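You operate a simulated robot arm through the tools that you are given. There is no shell and no other tool. Be economical: measure what you need, move in short steps, check, and stop when the job is done.

Carry out the task below with a simulated two-armed robot. There is one attempt and no reset: what you move stays moved.

Task
Put the 5 blue shim from the middle of the front beam on the top shelf of the yellow rack and the 3 blue shim on the free rack corner. Fetch the blue oil can and set it on the bottom shelf of the blue rack. Stack the pleated filter labelled "L27" from the lower shelf of the blue rack on top of the pleated filter marked "L31". Fetch the blue-handled jug and set it on the top of the right crate lid. Close the upper left door. Pull the upper right door open. The order is free. Set down upright: blue shim, blue oil can, blue-handled jug.

The check looks at the end state, three seconds after you hand in, the way a careful person would. Anything else that was tipped, shoved, dropped, spilled or broken makes it a failure. A push-on lid holds only when it is set on centred and level and pressed home; a screw cap is set on level and turned clockwise until tight.

Robot
Two 7-joint arms with two-finger parallel grippers on one trunk, on a base that drives. Base frame: it is fixed to the floor where the robot stands at the start and does not move with it; the origin is under the middle of the robot, x ahead of it, y to its left, z up; the surface under the hand at the start is at about z = 0.48. Readings come in m, degrees, newtons and seconds.
The left shoulder is at the start at [0.183, 0.171, 1.081], the right one opposite. With the tool pointing down near the work surface each hand reaches from about 0.1 to 0.86 m from the robot's upright axis, wherever it stands, measured 20 degrees to its own side. Places, roughly: blue oil can [4.75, 8.75, 0.75]; blue-handled jug [5, 8.75, 0.75]; bottom shelf of the blue rack [5, 9, 0.3]; free rack corner [-3, -1.3, 0.5]; pleated filter [5, 9, 0.75]; top of the right crate lid [6.2, 4.3, 0.7]; top shelf of the yellow rack [-2.2, -3.8, 1.3]; upper left door [4.6, 6.3, 1.1]; upper right door [4.8, 5.9, 1.1]. Payload 4.4 kg a hand.
The TCP of each hand is the grasp point between the finger pads, 0.023 m short of the fingertips. In the tool frame z runs along the fingers and y along their closing line. Largest opening 0.094 m; finger width 0.038, thickness 0.01; the body of the gripper, 0.054 by 0.096 m, starts 0.039 m behind the TCP.
Orientation is told as [roll, pitch, yaw] about the base's x, y, z axes, in that order, counted from this pose: with the fingers straight down and closing along the base's y, the tool's x points along the base's -x, its y along +y and its z along -z.

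Tools
- The arms move only by the tool move_arm. It takes "left_series", "right_series" or both (then of equal length, played together; a hand with none holds still); each is one flat list of numbers, 7 for each row, row after row: the shift along the base's x, y, z in units of 25 mm (1.0 is 25 mm), then the turn, a rotation vector about the base's x, y, z in units of 5 degrees (1.0 is 5 degrees), then the finger opening in m, from 0 to 0.094. In form: [dx, dy, dz, ax, ay, az, grip, dx, dy, dz, ax, ay, az, grip, ...]. A call has 1 to 20 rows; each row shifts and turns the commanded pose from where the row before left it. A call with a number of a shift or a turn outside -1 to 1 is refused whole. Rows are played at 5 a second. More than 0.05 m and 8.6 degrees between two rows, or a gripper value outside its range, and nothing of the call is played. Where a pose cannot be reached the arm comes as near as it can. A force on the tool above 40 N (or 10 N above the force at the start of the call, whichever is more), or a blocked arm, ends the call early, and 0.2 s more pass. The fingers move at their own pace (about 0.072 m/s each) and stop on an object; they squeeze with about 44 N. The grip force told is the motor's: it shows also when the fingers shut on nothing. Time passes only in rows, and 0.2 s behind the last, so rows that do not move let the fingers close. The reply holds the time, the measured pose of the TCP, the force on the tool along the base axes, the opening and the grip force, in the units named above and with some noise, with the torque about the TCP (base axes, N m) and any sound that the robot's microphone picked up, and new pictures: "views" is both (left out), scene, wrist or none (wrist: the cameras of the hands that moved).
- Cameras (640 x 400 px; columns grow to the right, rows downward): "scene" is now at [0.2946, -0.0296, 1.1769]; the picture's right is [-0.40, -0.92, 0.00], its down [-0.85, 0.37, -0.37] and it looks along [0.34, -0.15, -0.93] (base axes); focal length 271 px, centre (320, 200). "left" rides on the left gripper at [0.087, -0.016, -0.074] in its tool frame; the picture's right is [0.18, 0.98, 0.00], its down [-0.58, 0.11, -0.81] and it looks along [-0.79, 0.15, 0.59] (tool axes); focal length 243 px, centre (320, 200). "right" rides on the right gripper at [0.086, 0.016, -0.075] in its tool frame; the picture's right is [-0.18, 0.98, 0.00], its down [-0.58, -0.11, -0.81] and it looks along [-0.79, -0.15, 0.59] (tool axes); focal length 243 px, centre (320, 200). There is no depth. A picture from a camera that has moved, and an enlarged one, comes with that camera's place and axes in the base frame and with its lens. The place of the scene camera against the robot may be out by one fixed shift of up to 0.018 m in any direction.
- lift_body(by): slides the trunk up (or, below 0, down) by that many m; the arms and the scene camera ride with it, the base frame stays. It gives what a move gives, with no picture.
- base_move(legs): drives the robot by 1 to 6 legs, each [ahead, left, turn to the left] in m, m and degrees, along the robot's own axes; the way and the turn of a leg run together, so that a leg with both is an arc; at most 1.5 m and 180 degrees a leg. The arms and the cameras ride along, it lands a little off, and it stops where it bumps. It gives what a move gives, and a new picture of the scene camera.
- pan_tilt(pan, tilt): turns the head with the scene camera to pan (to the left, within 80 degrees either way) and tilt (down, from -29 to 69), counted from straight ahead of the robot. It gives what a move gives, and a new picture of the scene camera.
- close_up(camera, box): a new picture of the part [left, top, right, bottom] of that camera's present view, enlarged. No time passes.
- sign_off(): hands the job in; it is judged then, once.

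Go step by step. Nothing tells you exact positions but the pictures and the camera data: compare them with the known pose of the tool, close in by small moves and look again before you grip or let go. The budget is 186 turns and 260 pictures, counting those below and the enlarged ones. Unless the task says otherwise, let go and move clear before handing in.

The tools are called by a JSON object that holds its "fn" and its "kwargs". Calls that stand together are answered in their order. move_arm: Moves the arms, as the interface text tells. Its arguments: {"type":"object","properties":{"left_series":{"type":"array","items":{"type":"number"}},"right_series":{"type":"array","items":{"type":"number"}},"views":{"type":"string","enum":["both","scene","wrist","none"]}},"required":[]} The other tools are called the same way: lift_body (by) slides the trunk up or down; base_move (legs) drives the base; pan_tilt (pan, tilt) turns the head that bears the scene camera; close_up (camera, box) takes an enlarged picture of a part of a camera's view; sign_off () hands the job in.

At the start:

```text
time: 0.0
left_eef_pos: [0.4782, 0.2427, 0.6894]
left_tool_rot: [10.1, -0.6, -1.3]
left_contact_force: [0.0, -1.2, -0.7]
left_torque: [-0.01, 0.03, -0.05]
left_opening: 0.0938
left_grasp_force: 0.0
right_eef_pos: [0.4673, -0.3219, 0.7183]
right_tool_rot: [0.0, 0.0, 0.0]
right_contact_force: [-0.4, -0.6, 0.0]
right_torque: [0.02, -0.02, -0.04]
right_opening: 0.0938
right_grasp_force: 0.1
trunk travel left (down, up): [-0.1, 0.288]
robot x, y, heading: [0.0011, -0.0008, 0.1]
head pan, tilt: [-23.3, 68.3]
```

scene: 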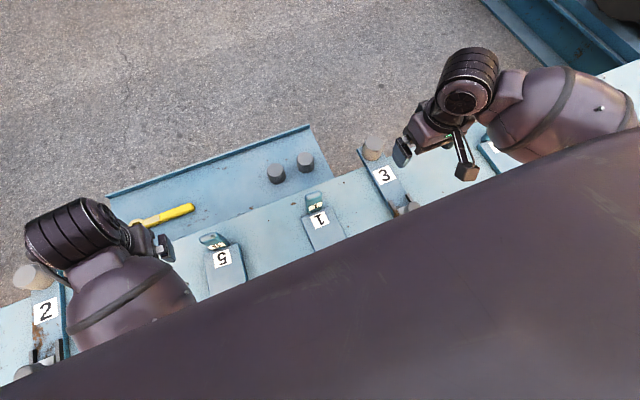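
right: 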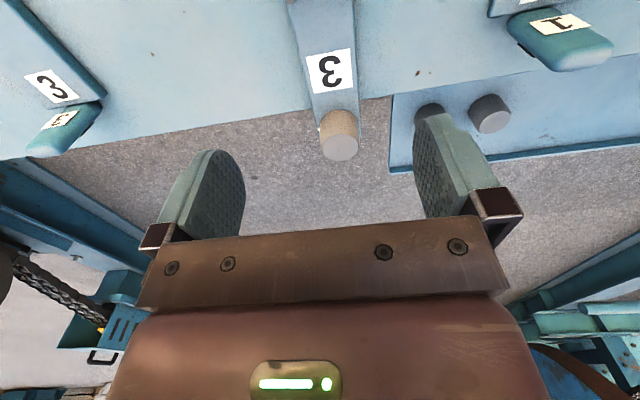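
left: 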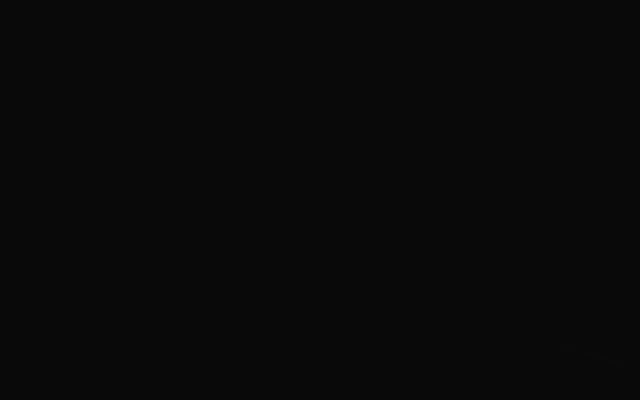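

The front beam lies below me with shims numbered 5, 1 and 3 and some pegs; the left wrist picture is black. I look closer before moving.

{"fn": "close_up", "kwargs": {"camera": "scene", "box": [180, 130, 500, 330]}}

{"fn": "close_up", "kwargs": {"camera": "right", "box": [0, 0, 640, 400]}}

{"fn": "pan_tilt", "kwargs": {"pan": 0, "tilt": 45}}

```text
2.00 times, centred on (340, 230) of scene
camera zoom: at [0.2946, -0.0296, 1.1769], right [-0.4, -0.92, 0.0], down [-0.85, 0.37, -0.37], along [0.34, -0.15, -0.93], focal length 542 px, centre (280, 140)
```

zoom: 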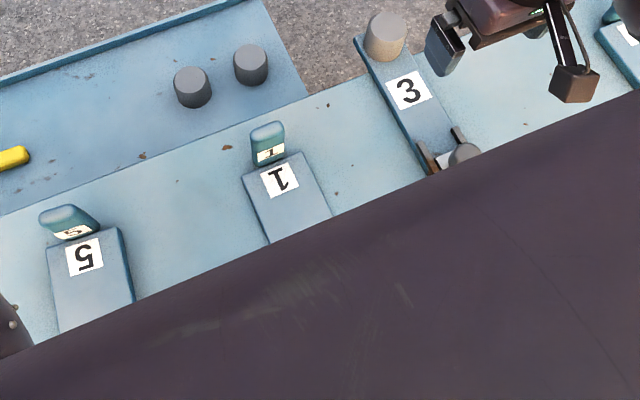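

```text
1.00 times, centred on (320, 200) of right (not enlarged: the box is as wide or as high as the picture)
camera zoom: at [0.3803, -0.3061, 0.7929], right [0.18, 0.98, 0.0], down [0.58, -0.11, 0.81], along [0.79, -0.15, -0.59], focal length 243 px, centre (320, 200)
```

zoom: 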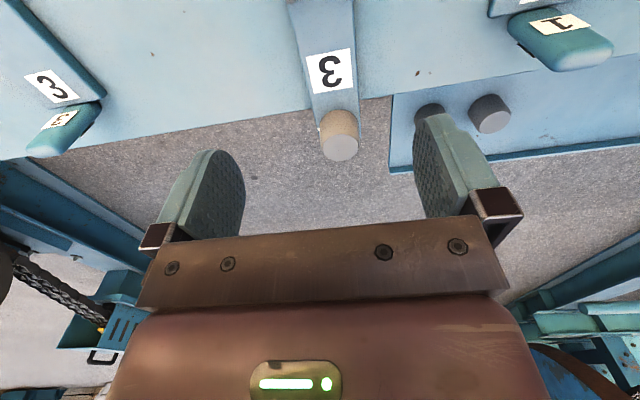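

```text
time: 0.9
left_eef_pos: [0.477, 0.2449, 0.6876]
left_tool_rot: [10.3, -0.5, -1.4]
left_contact_force: [-0.3, 0.7, 0.0]
left_torque: [-0.02, -0.02, 0.0]
left_opening: 0.0937
left_grasp_force: 0.0
right_eef_pos: [0.467, -0.3223, 0.7172]
right_tool_rot: [0.0, 0.0, 0.0]
right_contact_force: [-0.1, 0.5, 0.1]
right_torque: [0.02, -0.01, 0.0]
right_opening: 0.0939
right_grasp_force: 0.1
trunk travel left (down, up): [-0.1, 0.288]
robot x, y, heading: [0.0023, -0.0005, -0.0]
head pan, tilt: [0.0, 45.0]
camera scene: at [0.324, -0.0074, 1.2053], right [0.0, -1.0, 0.0], down [-0.71, 0.0, -0.71], along [0.71, 0.0, -0.71], focal length 271 px, centre (320, 200)
```

scene: 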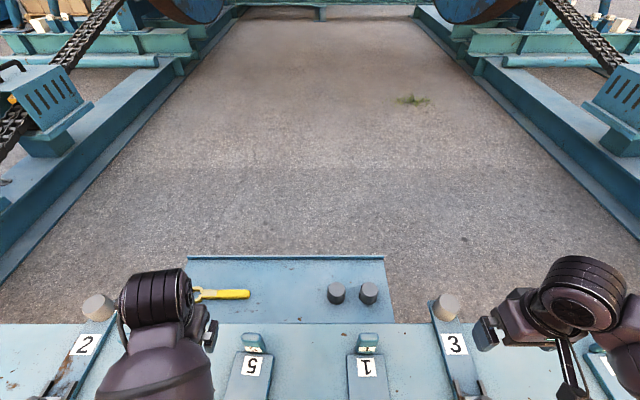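

Shims 5 and 1 sit mid-beam and another shim with "3" lies to the right beyond the right arm. I look there and at surroundings.

{"fn": "pan_tilt", "kwargs": {"pan": -50, "tilt": 40}}

{"fn": "pan_tilt", "kwargs": {"pan": 50, "tilt": 10}}

{"fn": "pan_tilt", "kwargs": {"pan": 0, "tilt": 5}}

```text
time: 2.0
left_eef_pos: [0.4772, 0.2437, 0.6881]
left_tool_rot: [10.2, -0.4, -1.3]
left_contact_force: [0.1, -0.5, -0.3]
left_torque: [0.02, -0.04, 0.0]
left_opening: 0.094
left_grasp_force: 0.1
right_eef_pos: [0.4672, -0.3233, 0.7173]
right_tool_rot: [-0.1, 0.0, 0.0]
right_contact_force: [0.8, -0.2, 0.3]
right_torque: [0.0, 0.02, -0.02]
right_opening: 0.0938
right_grasp_force: 0.0
trunk travel left (down, up): [-0.1, 0.288]
robot x, y, heading: [0.0005, 0.0006, 0.0]
head pan, tilt: [-50.0, 40.0]
camera scene: at [0.2975, -0.0724, 1.2126], right [-0.77, -0.64, 0.0], down [-0.41, 0.49, -0.77], along [0.49, -0.59, -0.64], focal length 271 px, centre (320, 200)
```

scene: 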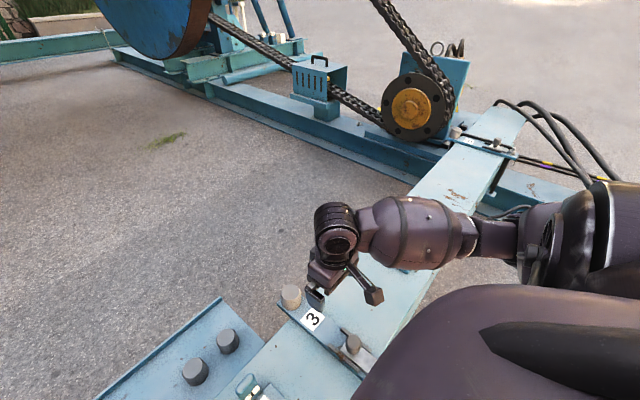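

```text
time: 3.8
left_eef_pos: [0.4774, 0.2455, 0.6887]
left_tool_rot: [10.3, -0.6, -1.4]
left_contact_force: [-0.4, -0.2, 0.2]
left_torque: [-0.01, -0.02, 0.0]
left_opening: 0.0939
left_grasp_force: 0.0
right_eef_pos: [0.4681, -0.3235, 0.7176]
right_tool_rot: [0.0, 0.0, 0.0]
right_contact_force: [-0.1, -0.2, -0.8]
right_torque: [0.0, 0.03, 0.04]
right_opening: 0.094
right_grasp_force: 0.1
trunk travel left (down, up): [-0.1, 0.288]
robot x, y, heading: [0.0005, 0.0008, 0.2]
head pan, tilt: [50.0, 10.0]
camera scene: at [0.3026, 0.0639, 1.2603], right [0.77, -0.64, 0.0], down [-0.11, -0.13, -0.98], along [0.63, 0.75, -0.17], focal length 271 px, centre (320, 200)
```

scene: 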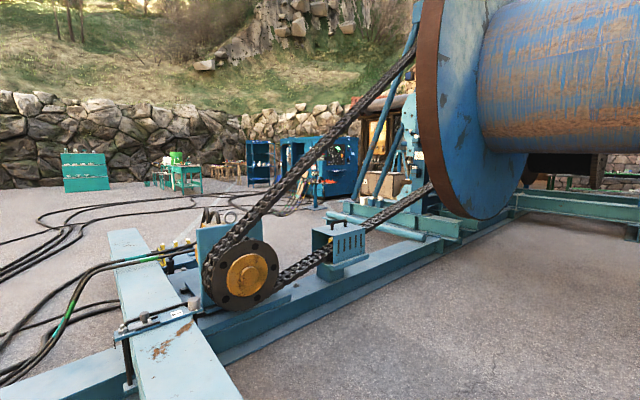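

```text
time: 5.0
left_eef_pos: [0.4776, 0.2458, 0.6899]
left_tool_rot: [10.3, -0.5, -1.3]
left_contact_force: [-0.4, 0.0, -0.3]
left_torque: [0.0, 0.02, 0.03]
left_opening: 0.094
left_grasp_force: 0.1
right_eef_pos: [0.4673, -0.3241, 0.7175]
right_tool_rot: [0.0, 0.0, -0.1]
right_contact_force: [0.1, -0.3, 0.1]
right_torque: [0.0, -0.01, 0.0]
right_opening: 0.0939
right_grasp_force: 0.0
trunk travel left (down, up): [-0.1, 0.288]
robot x, y, heading: [0.0009, -0.0031, 0.1]
head pan, tilt: [0.0, 5.0]
camera scene: at [0.3346, -0.0072, 1.2683], right [0.0, -1.0, 0.0], down [-0.09, 0.0, -1.0], along [1.0, 0.0, -0.09], focal length 271 px, centre (320, 200)
```

scene: 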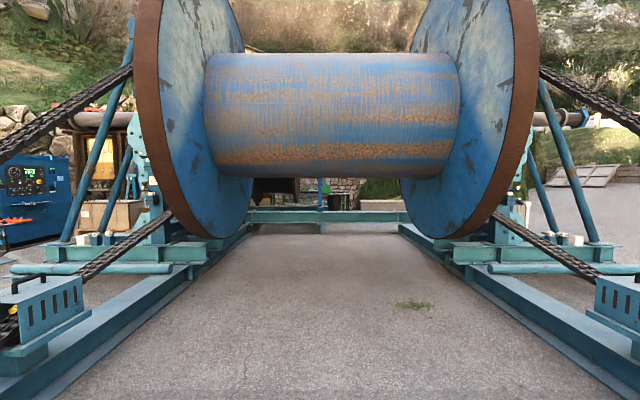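

The work sites are spread around; I start with shim 3 by shifting the base right so the right hand is over it.

{"fn": "base_move", "kwargs": {"legs": [[0, -0.36, 0]]}}

{"fn": "pan_tilt", "kwargs": {"pan": -40, "tilt": 60}}

{"fn": "close_up", "kwargs": {"camera": "right", "box": [0, 0, 640, 400]}}

```text
time: 6.3
left_eef_pos: [0.4752, 0.206, 0.6896]
left_tool_rot: [10.3, -0.6, -1.1]
left_contact_force: [-0.1, 0.2, 0.0]
left_torque: [0.05, 0.03, -0.01]
left_opening: 0.0942
left_grasp_force: 0.0
right_eef_pos: [0.468, -0.3616, 0.717]
right_tool_rot: [-0.1, 0.0, 0.4]
right_contact_force: [-0.2, -0.1, 0.0]
right_torque: [-0.03, 0.02, 0.0]
right_opening: 0.0941
right_grasp_force: 0.1
trunk travel left (down, up): [-0.1, 0.288]
robot x, y, heading: [0.0011, -0.0404, 0.4]
head pan, tilt: [0.0, 5.0]
stopped in leg 1: the robot was blocked; the commanded pose is now the measured one
camera scene: at [0.3332, -0.0463, 1.2684], right [0.01, -1.0, 0.0], down [-0.09, 0.0, -1.0], along [1.0, 0.01, -0.09], focal length 271 px, centre (320, 200)
```

scene: 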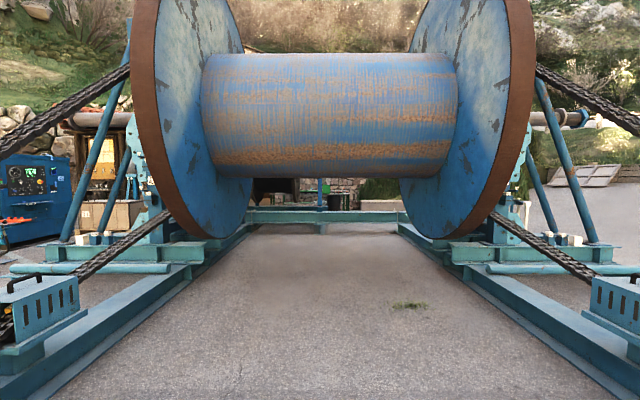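

```text
time: 7.6
left_eef_pos: [0.4743, 0.2088, 0.689]
left_tool_rot: [10.3, -0.5, -1.1]
left_contact_force: [0.8, -0.5, -0.4]
left_torque: [0.02, 0.0, 0.02]
left_opening: 0.094
left_grasp_force: 0.1
right_eef_pos: [0.4672, -0.3622, 0.7177]
right_tool_rot: [-0.1, -0.1, 0.3]
right_contact_force: [0.4, 0.1, -0.2]
right_torque: [-0.01, 0.01, 0.02]
right_opening: 0.094
right_grasp_force: 0.0
trunk travel left (down, up): [-0.1, 0.288]
robot x, y, heading: [-0.0055, -0.0411, 0.4]
head pan, tilt: [-40.0, 60.0]
camera scene: at [0.2927, -0.0895, 1.1859], right [-0.64, -0.77, 0.0], down [-0.67, 0.55, -0.5], along [0.39, -0.32, -0.87], focal length 271 px, centre (320, 200)
```

scene: 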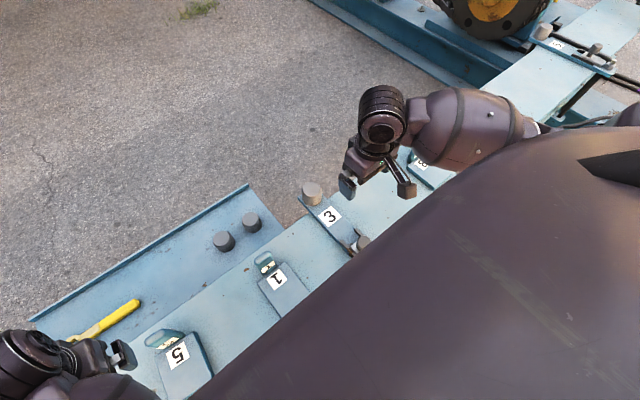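

```text
1.00 times, centred on (320, 200) of right (not enlarged: the box is as wide or as high as the picture)
camera zoom: at [0.3808, -0.3453, 0.7928], right [0.18, 0.98, 0.0], down [0.58, -0.1, 0.81], along [0.79, -0.15, -0.59], focal length 243 px, centre (320, 200)
```

zoom: 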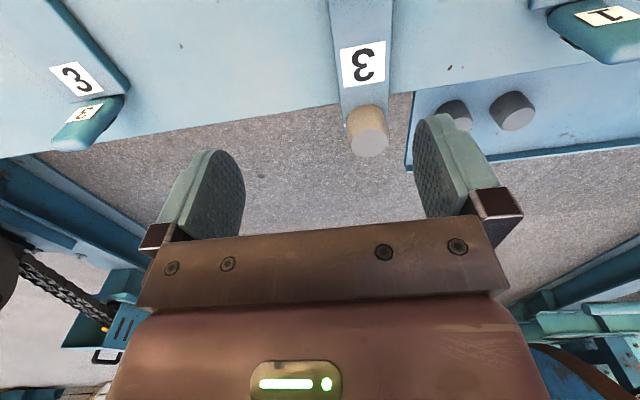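

A clamp bar blocks sideways motion. I back off a little, then shift right.

{"fn": "base_move", "kwargs": {"legs": [[-0.14, 0.02, 0], [0, -0.32, 0]]}}

{"fn": "close_up", "kwargs": {"camera": "right", "box": [0, 0, 640, 400]}}

```text
time: 11.9
left_eef_pos: [0.3361, -0.0931, 0.6891]
left_tool_rot: [10.4, -0.6, -0.7]
left_contact_force: [-0.4, -0.5, -0.1]
left_torque: [0.01, 0.02, 0.02]
left_opening: 0.0939
left_grasp_force: 0.0
right_eef_pos: [0.3328, -0.6625, 0.7175]
right_tool_rot: [-0.1, 0.0, 0.6]
right_contact_force: [0.3, -0.1, 0.6]
right_torque: [0.0, 0.01, -0.02]
right_opening: 0.0942
right_grasp_force: 0.2
trunk travel left (down, up): [-0.1, 0.288]
robot x, y, heading: [-0.1371, -0.3397, 0.6]
head pan, tilt: [-40.0, 60.0]
camera scene: at [0.1566, -0.3909, 1.1858], right [-0.63, -0.77, 0.0], down [-0.67, 0.55, -0.5], along [0.39, -0.32, -0.87], focal length 271 px, centre (320, 200)
```

scene: 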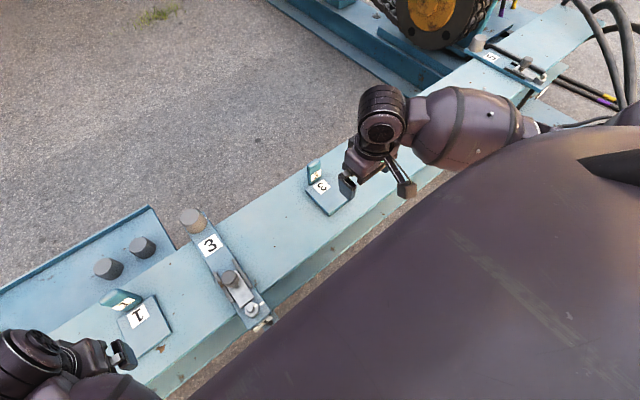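

```text
1.00 times, centred on (320, 200) of right (not enlarged: the box is as wide or as high as the picture)
camera zoom: at [0.2461, -0.6461, 0.7928], right [0.17, 0.98, 0.0], down [0.58, -0.1, 0.81], along [0.79, -0.14, -0.59], focal length 243 px, centre (320, 200)
```

zoom: 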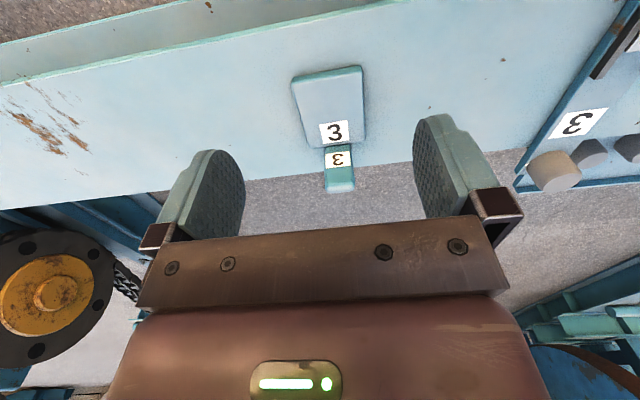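

Shim 3 is a flat plate with an upright tab at its far end, tab about x 0.51, y −0.66, top z ≈0.57. I move over it while turning the hand a quarter so the fingers close along x.

{"fn": "move_arm", "kwargs": {"right_series": [0.4, 0, 0, 0, 0, -1, 0.094, 0.4, 0, 0, 0, 0, -1, 0.094, 0.4, 0, 0, 0, 0, -1, 0.094, 0.4, 0, 0, 0, 0, -1, 0.094, 0.4, 0, 0, 0, 0, -1, 0.094, 0.4, 0, 0, 0, 0, -1, 0.094, 0.4, 0, 0, 0, 0, -1, 0.094, 0.4, 0, 0, 0, 0, -1, 0.094, 0.4, 0, 0, 0, 0, -1, 0.094, 0.4, 0, 0, 0, 0, -1, 0.094, 0.4, 0, 0, 0, 0, -1, 0.094, 0.4, 0, 0, 0, 0, -1, 0.094, 0.4, 0, 0, 0, 0, -1, 0.094, 0.4, 0, 0, 0, 0, -1, 0.094, 0.4, 0, 0, 0, 0, -1, 0.094, 0.4, 0, 0, 0, 0, -1, 0.094, 0.4, 0, 0, 0, 0, -1, 0.094, 0.4, 0, 0, 0, 0, -1, 0.094]}}

```text
time: 15.7
left_eef_pos: [0.3367, -0.0922, 0.6888]
left_tool_rot: [10.3, -0.6, -0.7]
left_contact_force: [0.5, 1.0, 0.6]
left_torque: [-0.03, -0.01, 0.05]
left_opening: 0.0939
left_grasp_force: 0.0
right_eef_pos: [0.5131, -0.6625, 0.717]
right_tool_rot: [-0.2, 0.0, -89.5]
right_contact_force: [0.4, 0.0, 1.0]
right_torque: [0.0, 0.0, 0.0]
right_opening: 0.0942
right_grasp_force: 0.0
trunk travel left (down, up): [-0.1, 0.288]
robot x, y, heading: [-0.1377, -0.3424, 0.5]
head pan, tilt: [-40.0, 60.0]
camera scene: at [0.1566, -0.3908, 1.1858], right [-0.63, -0.77, 0.0], down [-0.67, 0.55, -0.5], along [0.39, -0.32, -0.87], focal length 271 px, centre (320, 200)
camera right: at [0.5292, -0.5757, 0.7923], right [0.98, -0.18, 0.0], down [-0.1, -0.58, 0.81], along [-0.14, -0.79, -0.59], focal length 243 px, centre (320, 200)
```

scene: 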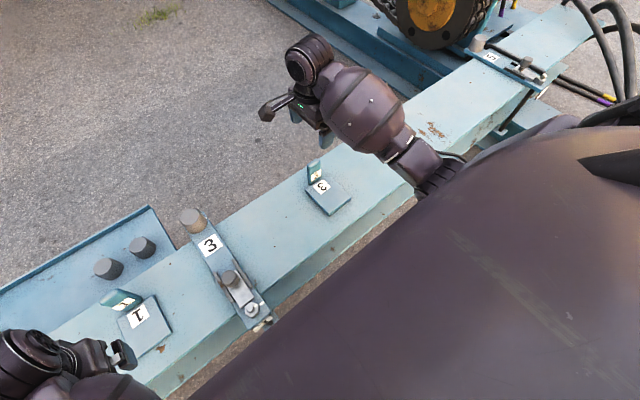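
right: 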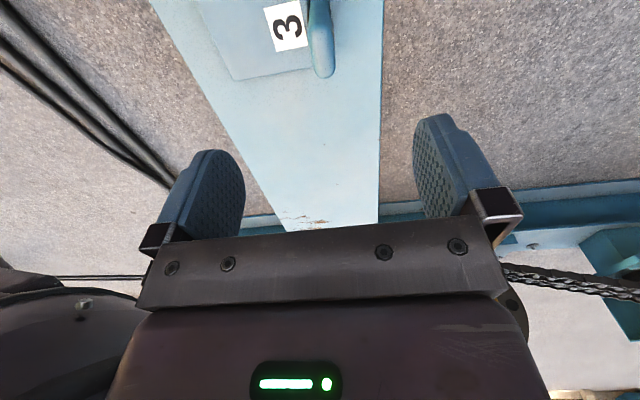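

The tab lies centred between the fingers. I descend to z≈0.55 and grip.

{"fn": "move_arm", "kwargs": {"right_series": [0, 0, -0.95, 0, 0, 0, 0.094, 0, 0, -0.95, 0, 0, 0, 0.094, 0, 0, -0.95, 0, 0, 0, 0.094, 0, 0, -0.95, 0, 0, 0, 0.094, 0, 0, -0.95, 0, 0, 0, 0.094, 0, 0, -0.95, 0, 0, 0, 0.094, 0, 0, -0.95, 0, 0, 0, 0.094]}}

```text
time: 17.3
left_eef_pos: [0.3376, -0.0931, 0.6898]
left_tool_rot: [10.2, -0.5, -0.8]
left_contact_force: [0.4, 0.0, -0.4]
left_torque: [0.0, 0.03, 0.0]
left_opening: 0.094
left_grasp_force: 0.1
right_eef_pos: [0.5133, -0.6618, 0.5508]
right_tool_rot: [-0.1, 0.0, -89.4]
right_contact_force: [0.6, -0.1, -0.7]
right_torque: [-0.01, 0.04, -0.05]
right_opening: 0.094
right_grasp_force: 0.0
trunk travel left (down, up): [-0.1, 0.288]
robot x, y, heading: [-0.1361, -0.3438, 0.7]
head pan, tilt: [-40.0, 60.0]
camera scene: at [0.1568, -0.3908, 1.1858], right [-0.63, -0.77, 0.0], down [-0.67, 0.55, -0.5], along [0.39, -0.32, -0.87], focal length 271 px, centre (320, 200)
camera right: at [0.5283, -0.5751, 0.6264], right [0.98, -0.17, 0.0], down [-0.1, -0.58, 0.81], along [-0.14, -0.79, -0.59], focal length 243 px, centre (320, 200)
```

scene: 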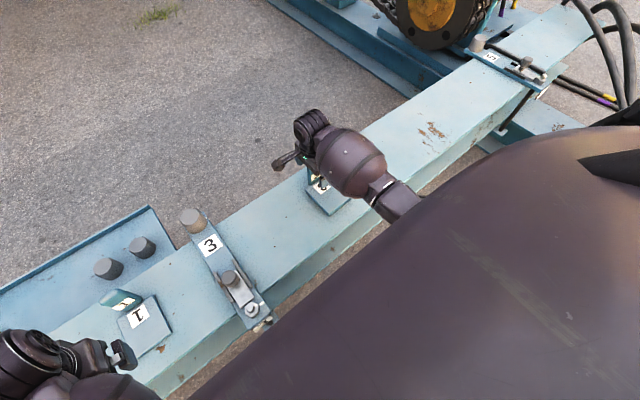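
right: 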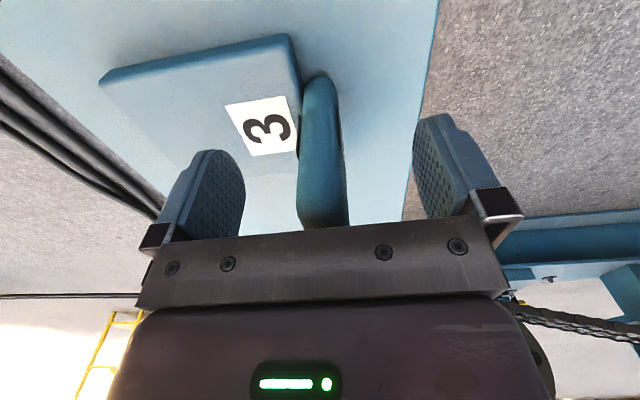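

{"fn": "move_arm", "kwargs": {"right_series": [0, 0, 0, 0, 0, 0, 0, 0, 0, 0, 0, 0, 0, 0, 0, 0, 0, 0, 0, 0, 0, 0, 0, 0, 0, 0, 0, 0, 0, 0, 0.5, 0, 0, 0, 0, 0, 0, 1, 0, 0, 0, 0, 0, 0, 1, 0, 0, 0, 0]}}

```text
time: 18.9
left_eef_pos: [0.3372, -0.0934, 0.6881]
left_tool_rot: [10.3, -0.7, -0.9]
left_contact_force: [-0.2, 0.2, -0.6]
left_torque: [0.01, -0.01, 0.01]
left_opening: 0.0941
left_grasp_force: 0.0
right_eef_pos: [0.5123, -0.6614, 0.6134]
right_tool_rot: [-0.2, 0.1, -89.4]
right_contact_force: [-0.7, -0.3, -7.9]
right_torque: [0.03, -0.4, 0.0]
right_opening: 0.0201
right_grasp_force: 43.5
trunk travel left (down, up): [-0.1, 0.288]
robot x, y, heading: [-0.1391, -0.3451, 0.9]
head pan, tilt: [-40.0, 60.0]
camera scene: at [0.1569, -0.391, 1.1858], right [-0.63, -0.77, 0.0], down [-0.67, 0.55, -0.5], along [0.39, -0.32, -0.87], focal length 271 px, centre (320, 200)
camera right: at [0.5281, -0.5751, 0.6885], right [0.98, -0.17, 0.0], down [-0.1, -0.58, 0.81], along [-0.14, -0.79, -0.59], focal length 243 px, centre (320, 200)
```

scene: 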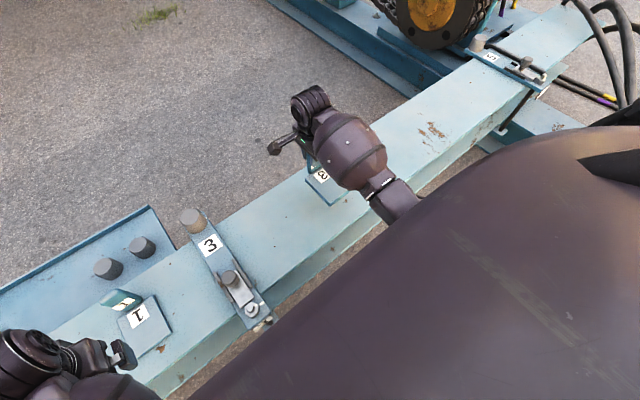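
right: 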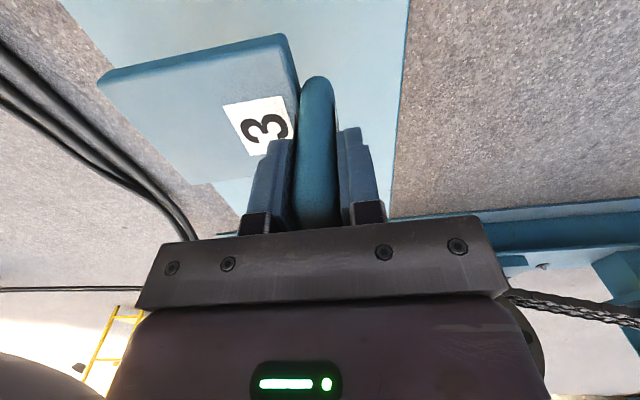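

Shim 3 is held. I raise it, then shift the base back left for shim 5 with the left hand.

{"fn": "move_arm", "kwargs": {"right_series": [-0.6, 0, 1, 0, 0, 0, 0, -0.6, 0, 1, 0, 0, 0, 0, -0.6, 0, 1, 0, 0, 0, 0, -0.6, 0, 1, 0, 0, 0, 0, -0.6, 0, 1, 0, 0, 0, 0, -0.6, 0, 1, 0, 0, 0, 0], "views": "none"}}

{"fn": "base_move", "kwargs": {"legs": [[0, 0.36, -0.9]]}}

{"fn": "pan_tilt", "kwargs": {"pan": 10, "tilt": 60}}

```text
time: 20.3
left_eef_pos: [0.3374, -0.0931, 0.6891]
left_tool_rot: [10.2, -0.5, -0.8]
left_contact_force: [-0.3, -0.1, 0.8]
left_torque: [-0.03, 0.02, -0.01]
left_opening: 0.0937
left_grasp_force: 0.1
right_eef_pos: [0.423, -0.6613, 0.7631]
right_tool_rot: [-0.1, 0.2, -89.4]
right_contact_force: [0.1, -0.1, -7.9]
right_torque: [0.03, -0.37, -0.03]
right_opening: 0.0198
right_grasp_force: 44.2
trunk travel left (down, up): [-0.1, 0.288]
robot x, y, heading: [-0.1357, -0.3434, 0.5]
head pan, tilt: [-40.0, 60.0]
```

```text
time: 23.9
left_eef_pos: [0.3413, 0.2458, 0.6893]
left_tool_rot: [10.3, -0.4, -2.0]
left_contact_force: [1.5, 0.9, -0.1]
left_torque: [0.01, -0.02, 0.03]
left_opening: 0.0938
left_grasp_force: 0.0
right_eef_pos: [0.4169, -0.324, 0.7633]
right_tool_rot: [-0.2, 0.0, -90.5]
right_contact_force: [-0.2, 0.4, -8.4]
right_torque: [0.01, -0.4, 0.01]
right_opening: 0.0197
right_grasp_force: 43.9
trunk travel left (down, up): [-0.1, 0.288]
robot x, y, heading: [-0.1426, 0.0035, -0.3]
head pan, tilt: [-40.0, 60.0]
camera scene: at [0.1559, -0.0476, 1.1857], right [-0.65, -0.76, 0.0], down [-0.66, 0.56, -0.5], along [0.38, -0.32, -0.87], focal length 271 px, centre (320, 200)
```

scene: 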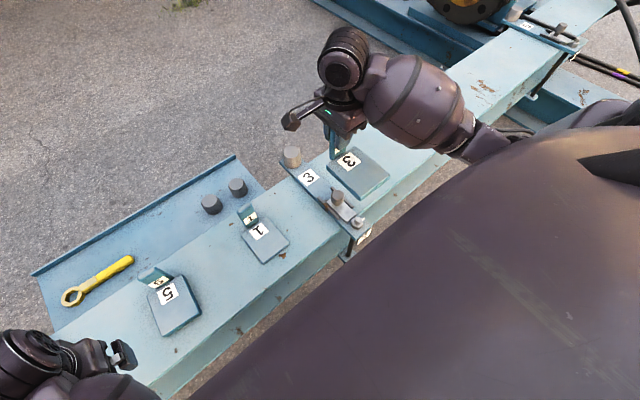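

```text
time: 25.1
left_eef_pos: [0.3426, 0.2458, 0.6881]
left_tool_rot: [10.4, -0.5, -2.0]
left_contact_force: [0.1, 0.4, -0.1]
left_torque: [0.01, -0.04, -0.01]
left_opening: 0.0941
left_grasp_force: 0.1
right_eef_pos: [0.4185, -0.3225, 0.7628]
right_tool_rot: [-0.2, 0.0, -90.5]
right_contact_force: [0.1, 0.5, -7.9]
right_torque: [0.04, -0.37, 0.01]
right_opening: 0.02
right_grasp_force: 43.7
trunk travel left (down, up): [-0.1, 0.288]
robot x, y, heading: [-0.1378, 0.0051, -0.5]
head pan, tilt: [10.0, 60.0]
camera scene: at [0.171, 0.0066, 1.1857], right [0.16, -0.99, 0.0], down [-0.85, -0.14, -0.5], along [0.49, 0.08, -0.87], focal length 271 px, centre (320, 200)
```

scene: 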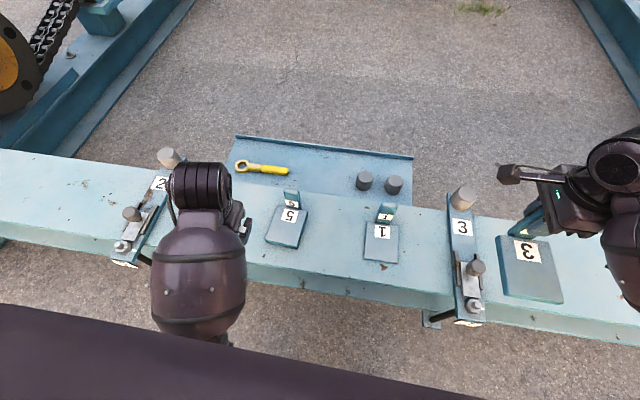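

Shim 5 is visible at left of centre. I zoom in on it and on the held shim to calibrate the scene camera.

{"fn": "close_up", "kwargs": {"camera": "scene", "box": [200, 150, 360, 250]}}

{"fn": "close_up", "kwargs": {"camera": "scene", "box": [480, 150, 640, 250]}}

```text
4.00 times, centred on (280, 200) of scene
camera zoom: at [0.171, 0.0066, 1.1857], right [0.16, -0.99, 0.0], down [-0.85, -0.14, -0.5], along [0.49, 0.08, -0.87], focal length 1085 px, centre (480, 200)
```

zoom: 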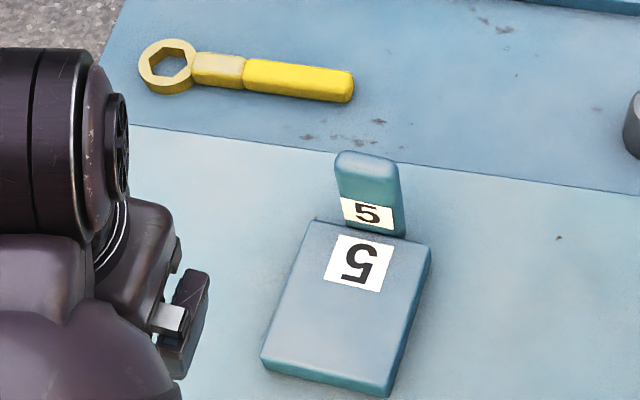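

```text
4.00 times, centred on (560, 200) of scene
camera zoom: at [0.171, 0.0066, 1.1857], right [0.16, -0.99, 0.0], down [-0.85, -0.14, -0.5], along [0.49, 0.08, -0.87], focal length 1085 px, centre (-640, 200)
```

zoom: 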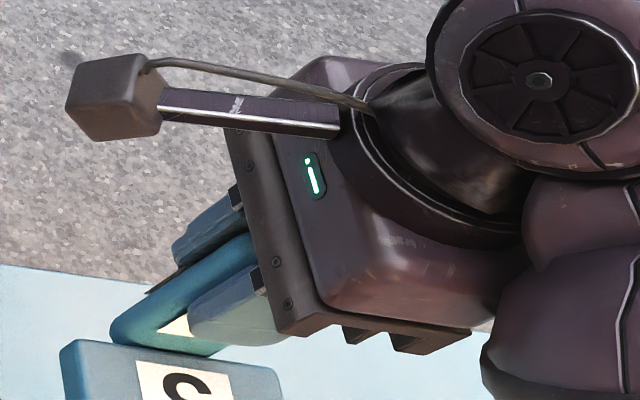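

Scene estimates appear shifted forward about 2 cm; corrected, shim 5's tab is near x 0.507, y 0.14. I level and turn the left hand over it, staying high.

{"fn": "move_arm", "kwargs": {"left_series": [0, 0, 0, -0.7, 0, 0, 0.094, 0, 0, 0, -0.7, 0, 0, 0.094, 0, 0, 0, -0.7, 0, 0, 0.094, 0.388, -0.249, 0, 0, 0, 1, 0.094, 0.388, -0.249, 0, 0, 0, 1, 0.094, 0.388, -0.249, 0, 0, 0, 1, 0.094, 0.388, -0.249, 0, 0, 0, 1, 0.094, 0.388, -0.249, 0, 0, 0, 1, 0.094, 0.388, -0.249, 0, 0, 0, 1, 0.094, 0.388, -0.249, 0, 0, 0, 1, 0.094, 0.388, -0.249, 0, 0, 0, 1, 0.094, 0.388, -0.249, 0, 0, 0, 1, 0.094, 0.388, -0.249, 0, 0, 0, 1, 0.094, 0.388, -0.249, 0, 0, 0, 1, 0.094, 0.388, -0.249, 0, 0, 0, 1, 0.094, 0.388, -0.249, 0, 0, 0, 1, 0.094, 0.388, -0.249, 0, 0, 0, 1, 0.094, 0.388, -0.249, 0, 0, 0, 1, 0.094, 0.388, -0.249, 0, 0, 0, 1, 0.094, 0.388, -0.249, 0, 0, 0, 1, 0.094]}}

```text
time: 26.0
left_eef_pos: [0.359, 0.2613, 0.7023]
left_tool_rot: [9.1, -2.4, -9.8]
left_contact_force: [0.3, -0.3, 0.0]
left_torque: [-0.01, 0.01, 0.01]
left_opening: 0.0939
left_grasp_force: 0.1
right_eef_pos: [0.4176, -0.3236, 0.7628]
right_tool_rot: [-0.3, 0.1, -90.6]
right_contact_force: [-0.1, 0.0, -8.9]
right_torque: [0.04, -0.38, 0.06]
right_opening: 0.0199
right_grasp_force: 44.1
trunk travel left (down, up): [-0.1, 0.288]
robot x, y, heading: [-0.1376, 0.0081, -0.3]
head pan, tilt: [10.0, 60.0]
stopped in row 4 (left hand): the arm was blocked; the commanded pose is now the measured one
camera scene: at [0.1711, 0.0066, 1.1857], right [0.16, -0.99, 0.0], down [-0.85, -0.14, -0.5], along [0.49, 0.08, -0.87], focal length 271 px, centre (320, 200)
camera left: at [0.2665, 0.2496, 0.7688], right [-0.02, 0.99, 0.15], down [0.54, -0.11, 0.84], along [0.84, 0.1, -0.53], focal length 243 px, centre (320, 200)
```

scene: 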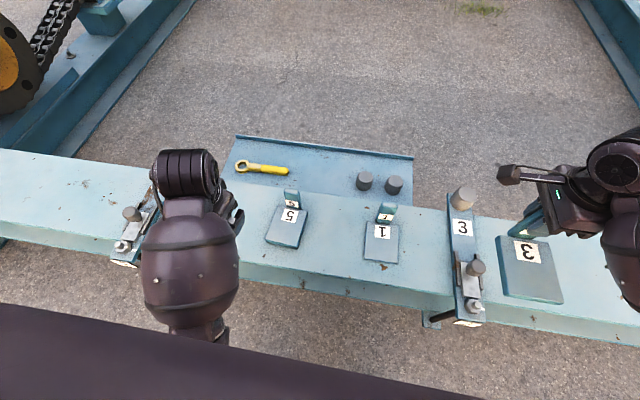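
left: 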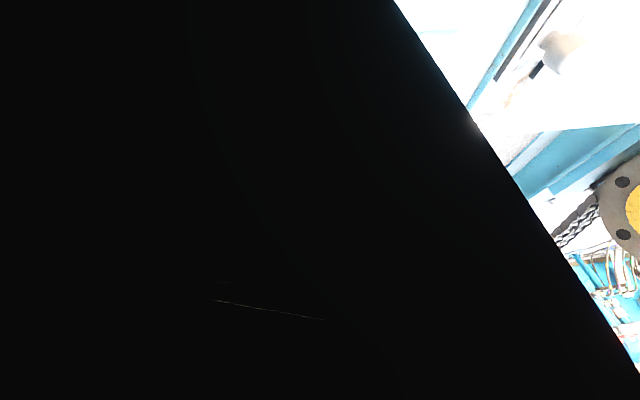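

The left boom was blocked, likely against its own forearm in this folded pose. I first reach the hand forward without turning, then check.

{"fn": "move_arm", "kwargs": {"left_series": [0.8, 0, 0, 0, 0, 0, 0.094, 0.8, 0, 0, 0, 0, 0, 0.094, 0.8, 0, 0, 0, 0, 0, 0.094, 0.8, 0, 0, 0, 0, 0, 0.094, 0.8, 0, 0, 0, 0, 0, 0.094, 0.8, 0, 0, 0, 0, 0, 0.094]}}

```text
time: 27.4
left_eef_pos: [0.479, 0.2623, 0.7012]
left_tool_rot: [8.9, -2.4, -9.7]
left_contact_force: [0.2, 0.6, -0.2]
left_torque: [-0.01, -0.01, 0.0]
left_opening: 0.0939
left_grasp_force: 0.1
right_eef_pos: [0.4167, -0.3233, 0.7624]
right_tool_rot: [-0.2, 0.0, -90.6]
right_contact_force: [0.1, 0.8, -8.6]
right_torque: [0.05, -0.37, -0.01]
right_opening: 0.0199
right_grasp_force: 44.0
trunk travel left (down, up): [-0.1, 0.288]
robot x, y, heading: [-0.1354, 0.0048, -0.6]
head pan, tilt: [10.0, 60.0]
camera scene: at [0.1711, 0.0067, 1.1856], right [0.16, -0.99, 0.0], down [-0.85, -0.14, -0.5], along [0.49, 0.08, -0.87], focal length 271 px, centre (320, 200)
camera left: at [0.387, 0.251, 0.7684], right [-0.02, 0.99, 0.14], down [0.54, -0.11, 0.84], along [0.84, 0.1, -0.53], focal length 243 px, centre (320, 200)
```

scene: 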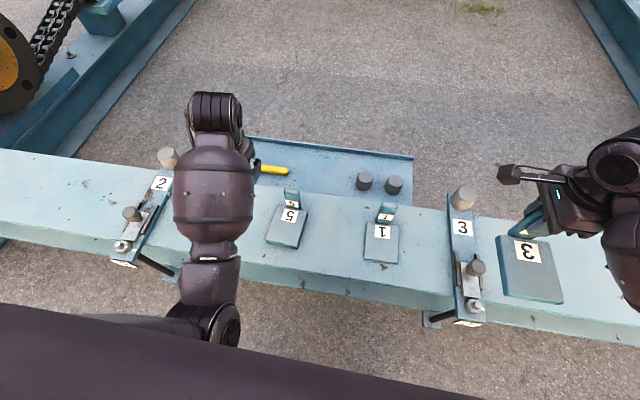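
left: 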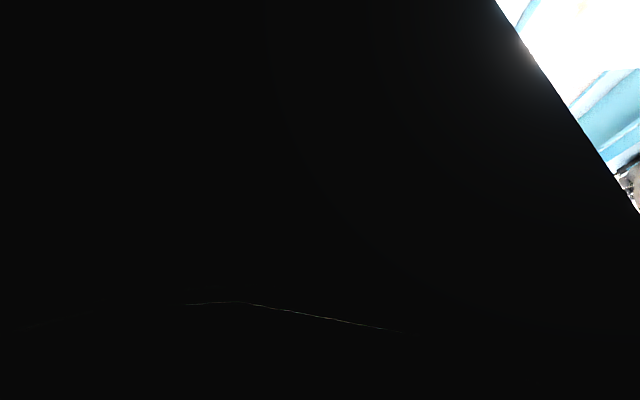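

{"fn": "move_arm", "kwargs": {"left_series": [0.066, -0.28, 0, 0, 0, -1, 0.094, 0.066, -0.28, 0, 0, 0, -1, 0.094, 0.066, -0.28, 0, 0, 0, -1, 0.094, 0.066, -0.28, 0, 0, 0, -1, 0.094, 0.066, -0.28, 0, 0, 0, -1, 0.094, 0.066, -0.28, 0, 0, 0, -1, 0.094, 0.066, -0.28, 0, 0, 0, -1, 0.094, 0.066, -0.28, 0, 0, 0, -1, 0.094, 0.066, -0.28, 0, 0, 0, -1, 0.094, 0.066, -0.28, 0, 0, 0, -1, 0.094, 0.066, -0.28, 0, 0, 0, -1, 0.094, 0.066, -0.28, 0, 0, 0, -1, 0.094, 0.066, -0.28, 0, 0, 0, -1, 0.094, 0.066, -0.28, 0, 0, 0, -1, 0.094, 0.066, -0.28, 0, 0, 0, -1, 0.094, 0.066, -0.28, 0, 0, 0, -1, 0.094, 0.066, -0.28, 0, 0, 0, -1, 0.094]}}

```text
time: 31.0
left_eef_pos: [0.5083, 0.1421, 0.7004]
left_tool_rot: [8.8, -2.4, -94.9]
left_contact_force: [0.0, 0.3, 0.8]
left_torque: [0.0, 0.06, 0.0]
left_opening: 0.0941
left_grasp_force: 0.0
right_eef_pos: [0.4171, -0.324, 0.7635]
right_tool_rot: [-0.2, 0.0, -90.6]
right_contact_force: [-0.4, 0.1, -8.7]
right_torque: [0.07, -0.36, -0.03]
right_opening: 0.0198
right_grasp_force: 44.5
trunk travel left (down, up): [-0.1, 0.288]
robot x, y, heading: [-0.1359, 0.0058, -0.9]
head pan, tilt: [10.0, 60.0]
camera scene: at [0.171, 0.0066, 1.1857], right [0.16, -0.99, 0.0], down [-0.85, -0.14, -0.5], along [0.49, 0.08, -0.87], focal length 271 px, centre (320, 200)
camera left: at [0.4879, 0.2336, 0.7685], right [0.98, 0.11, 0.14], down [-0.06, -0.54, 0.84], along [0.17, -0.83, -0.53], focal length 243 px, centre (320, 200)
```

scene: 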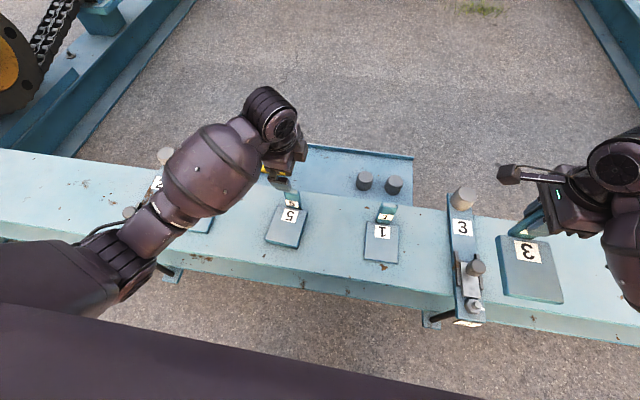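
left: 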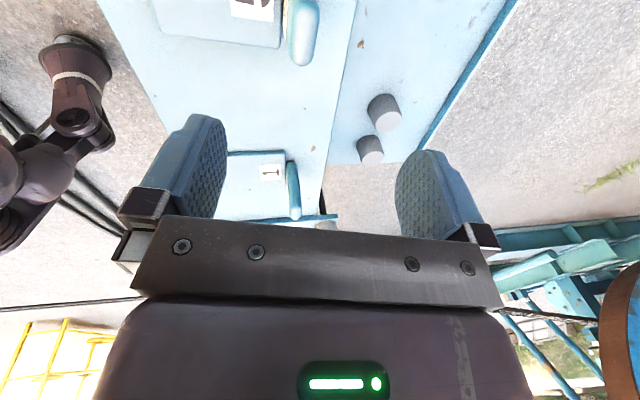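

The left camera now sees clear and shim 5's tab is nearly between the fingers. I level the hand and lower a bit, then check.

{"fn": "move_arm", "kwargs": {"left_series": [0.08, 0.16, -0.5, 0.316, 0.855, 0, 0.094, 0.08, 0.16, -0.5, 0.316, 0.855, 0, 0.094, 0, 0, -0.8, 0, 0, 0, 0.094, 0, 0, -0.8, 0, 0, 0, 0.094], "views": "wrist"}}

```text
time: 32.0
left_eef_pos: [0.5118, 0.1493, 0.6377]
left_tool_rot: [0.1, 0.1, -94.5]
left_contact_force: [0.0, 0.3, -0.7]
left_torque: [0.0, 0.0, 0.01]
left_opening: 0.0941
left_grasp_force: 0.0
right_eef_pos: [0.4175, -0.3228, 0.7635]
right_tool_rot: [-0.2, 0.0, -90.6]
right_contact_force: [-0.2, 0.4, -8.5]
right_torque: [0.05, -0.37, 0.02]
right_opening: 0.02
right_grasp_force: 44.5
trunk travel left (down, up): [-0.1, 0.288]
robot x, y, heading: [-0.1393, 0.0058, -0.6]
head pan, tilt: [10.0, 60.0]
camera left: at [0.5017, 0.2366, 0.7113], right [0.99, 0.11, 0.0], down [0.06, -0.59, 0.81], along [0.09, -0.8, -0.59], focal length 243 px, centre (320, 200)
```

left: 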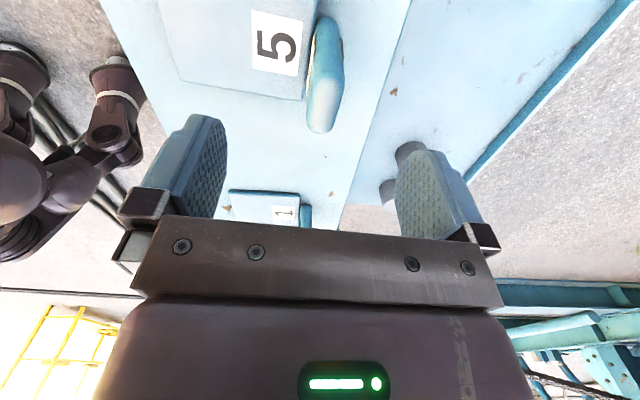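

{"fn": "move_arm", "kwargs": {"left_series": [0.14, 0.3, -0.7, 0, 0, 0, 0.094, 0, 0, -0.95, 0, 0, 0, 0.094, 0, 0, -0.95, 0, 0, 0, 0.094, 0, 0, -0.88, 0, 0, 0, 0.094, 0, 0, 0, 0, 0, 0, 0.094], "views": "wrist"}}

```text
time: 33.2
left_eef_pos: [0.5154, 0.1554, 0.5502]
left_tool_rot: [0.2, 0.1, -94.5]
left_contact_force: [0.3, -0.1, 0.4]
left_torque: [0.0, 0.03, -0.02]
left_opening: 0.0939
left_grasp_force: 0.0
right_eef_pos: [0.416, -0.3227, 0.7623]
right_tool_rot: [-0.1, 0.0, -90.7]
right_contact_force: [-0.7, 0.6, -8.3]
right_torque: [0.06, -0.36, -0.01]
right_opening: 0.0196
right_grasp_force: 44.4
trunk travel left (down, up): [-0.1, 0.288]
robot x, y, heading: [-0.1388, 0.0025, -0.3]
head pan, tilt: [10.0, 60.0]
camera left: at [0.5061, 0.2431, 0.6245], right [0.99, 0.11, 0.0], down [0.06, -0.59, 0.81], along [0.09, -0.8, -0.59], focal length 243 px, centre (320, 200)
```

left: 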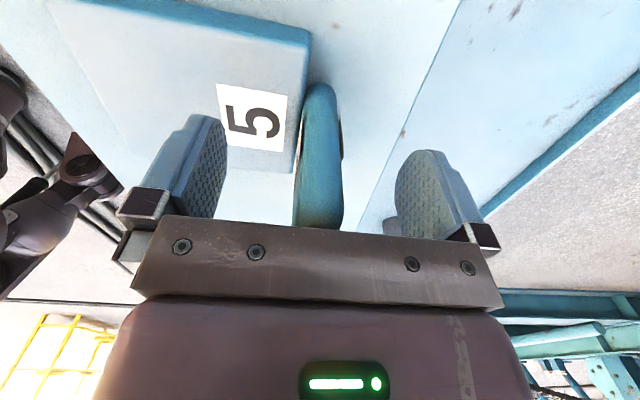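

Tab is centred between the pads; I close and lift.

{"fn": "move_arm", "kwargs": {"left_series": [0, 0, 0, 0, 0, 0, 0, 0, 0, 0, 0, 0, 0, 0, 0, 0, 0, 0, 0, 0, 0, 0, 0, 0, 0, 0, 0, 0, 0, 0, 0.6, 0, 0, 0, 0, 0, 0, 1, 0, 0, 0, 0, 0, 0, 1, 0, 0, 0, 0, 0, 0, 1, 0, 0, 0, 0, -0.5, 0, 1, 0, 0, 0, 0, -0.5, 0, 1, 0, 0, 0, 0, -0.5, 0, 1, 0, 0, 0, 0, -0.5, 0, 1, 0, 0, 0, 0], "views": "wrist"}}

{"fn": "pan_tilt", "kwargs": {"pan": -80, "tilt": 12}}

```text
time: 35.8
left_eef_pos: [0.466, 0.1591, 0.738]
left_tool_rot: [0.2, 0.1, -94.7]
left_contact_force: [0.0, 0.6, -10.9]
left_torque: [0.02, -0.5, 0.0]
left_opening: 0.0198
left_grasp_force: 43.8
right_eef_pos: [0.4171, -0.3227, 0.7631]
right_tool_rot: [-0.1, 0.0, -90.7]
right_contact_force: [-0.2, 0.8, -8.5]
right_torque: [0.02, -0.39, 0.0]
right_opening: 0.0199
right_grasp_force: 43.7
trunk travel left (down, up): [-0.1, 0.288]
robot x, y, heading: [-0.1389, 0.0044, -0.5]
head pan, tilt: [10.0, 60.0]
camera left: at [0.4552, 0.2451, 0.812], right [0.99, 0.11, 0.0], down [0.06, -0.59, 0.81], along [0.09, -0.8, -0.59], focal length 243 px, centre (320, 200)
```

left: 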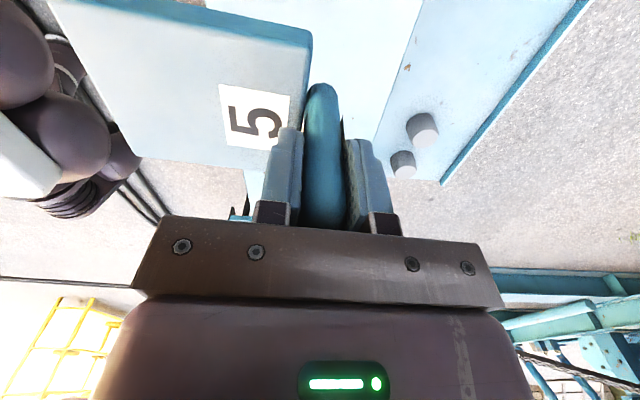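

```text
time: 37.5
left_eef_pos: [0.4649, 0.1576, 0.7372]
left_tool_rot: [0.1, 0.2, -94.6]
left_contact_force: [1.3, 0.0, -10.7]
left_torque: [0.06, -0.5, 0.01]
left_opening: 0.0196
left_grasp_force: 44.3
right_eef_pos: [0.4179, -0.3229, 0.7636]
right_tool_rot: [-0.3, 0.0, -90.6]
right_contact_force: [-0.3, -0.2, -8.1]
right_torque: [0.02, -0.38, 0.04]
right_opening: 0.02
right_grasp_force: 44.1
trunk travel left (down, up): [-0.1, 0.288]
robot x, y, heading: [-0.1374, 0.0067, -0.6]
head pan, tilt: [-80.0, 12.0]
camera scene: at [0.1215, -0.0961, 1.2566], right [-0.99, -0.17, 0.0], down [-0.04, 0.21, -0.98], along [0.16, -0.96, -0.21], focal length 271 px, centre (320, 200)
```

scene: 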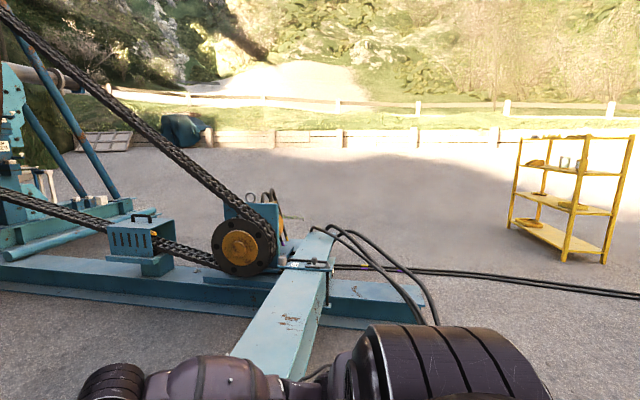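

Both shims are held and the yellow rack is in sight. I back away from the beam and turn right to see the area behind.

{"fn": "base_move", "kwargs": {"legs": [[-0.7, 0, 0], [0, 0, -130]]}}

{"fn": "pan_tilt", "kwargs": {"pan": -20, "tilt": 20}}

```text
time: 46.5
left_eef_pos: [-1.0724, -0.5646, 0.7369]
left_tool_rot: [0.0, 0.2, 138.6]
left_contact_force: [-0.5, 0.0, -10.5]
left_torque: [-0.45, 0.33, -0.02]
left_opening: 0.0197
left_grasp_force: 44.0
right_eef_pos: [-1.4296, -0.2386, 0.7629]
right_tool_rot: [-0.2, 0.0, 142.5]
right_contact_force: [-0.3, -0.4, -8.3]
right_torque: [-0.29, 0.2, -0.03]
right_opening: 0.0199
right_grasp_force: 43.6
trunk travel left (down, up): [-0.1, 0.288]
robot x, y, heading: [-0.8313, 0.0084, -127.4]
head pan, tilt: [-80.0, 12.0]
camera scene: at [-1.0413, -0.1383, 1.2567], right [0.46, 0.89, 0.0], down [0.19, -0.1, -0.98], along [-0.87, 0.45, -0.21], focal length 271 px, centre (320, 200)
```

scene: 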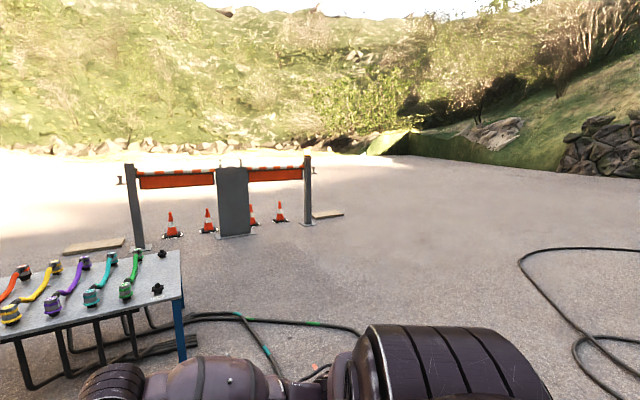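

```text
time: 47.9
left_eef_pos: [-1.0718, -0.5644, 0.7361]
left_tool_rot: [0.0, 0.1, 138.6]
left_contact_force: [0.8, 0.0, -11.7]
left_torque: [-0.38, 0.28, 0.02]
left_opening: 0.0199
left_grasp_force: 43.5
right_eef_pos: [-1.4276, -0.2377, 0.7622]
right_tool_rot: [-0.3, 0.1, 142.5]
right_contact_force: [-0.4, 0.4, -8.2]
right_torque: [-0.29, 0.23, -0.01]
right_opening: 0.0199
right_grasp_force: 44.5
trunk travel left (down, up): [-0.1, 0.288]
robot x, y, heading: [-0.829, 0.0071, -127.2]
head pan, tilt: [-20.0, 20.0]
camera scene: at [-1.037, -0.2314, 1.2436], right [-0.54, 0.84, 0.0], down [0.29, 0.18, -0.94], along [-0.79, -0.51, -0.34], focal length 271 px, centre (320, 200)
```

scene: 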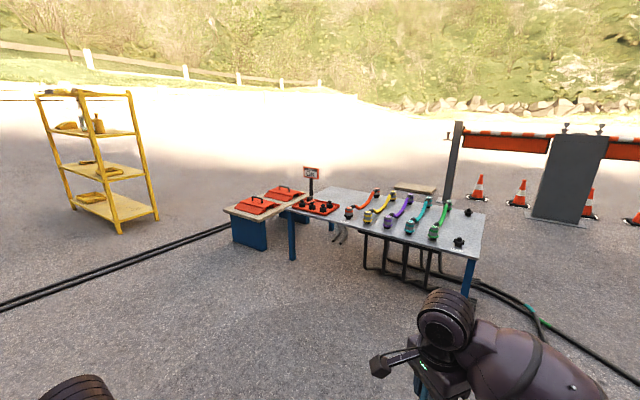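

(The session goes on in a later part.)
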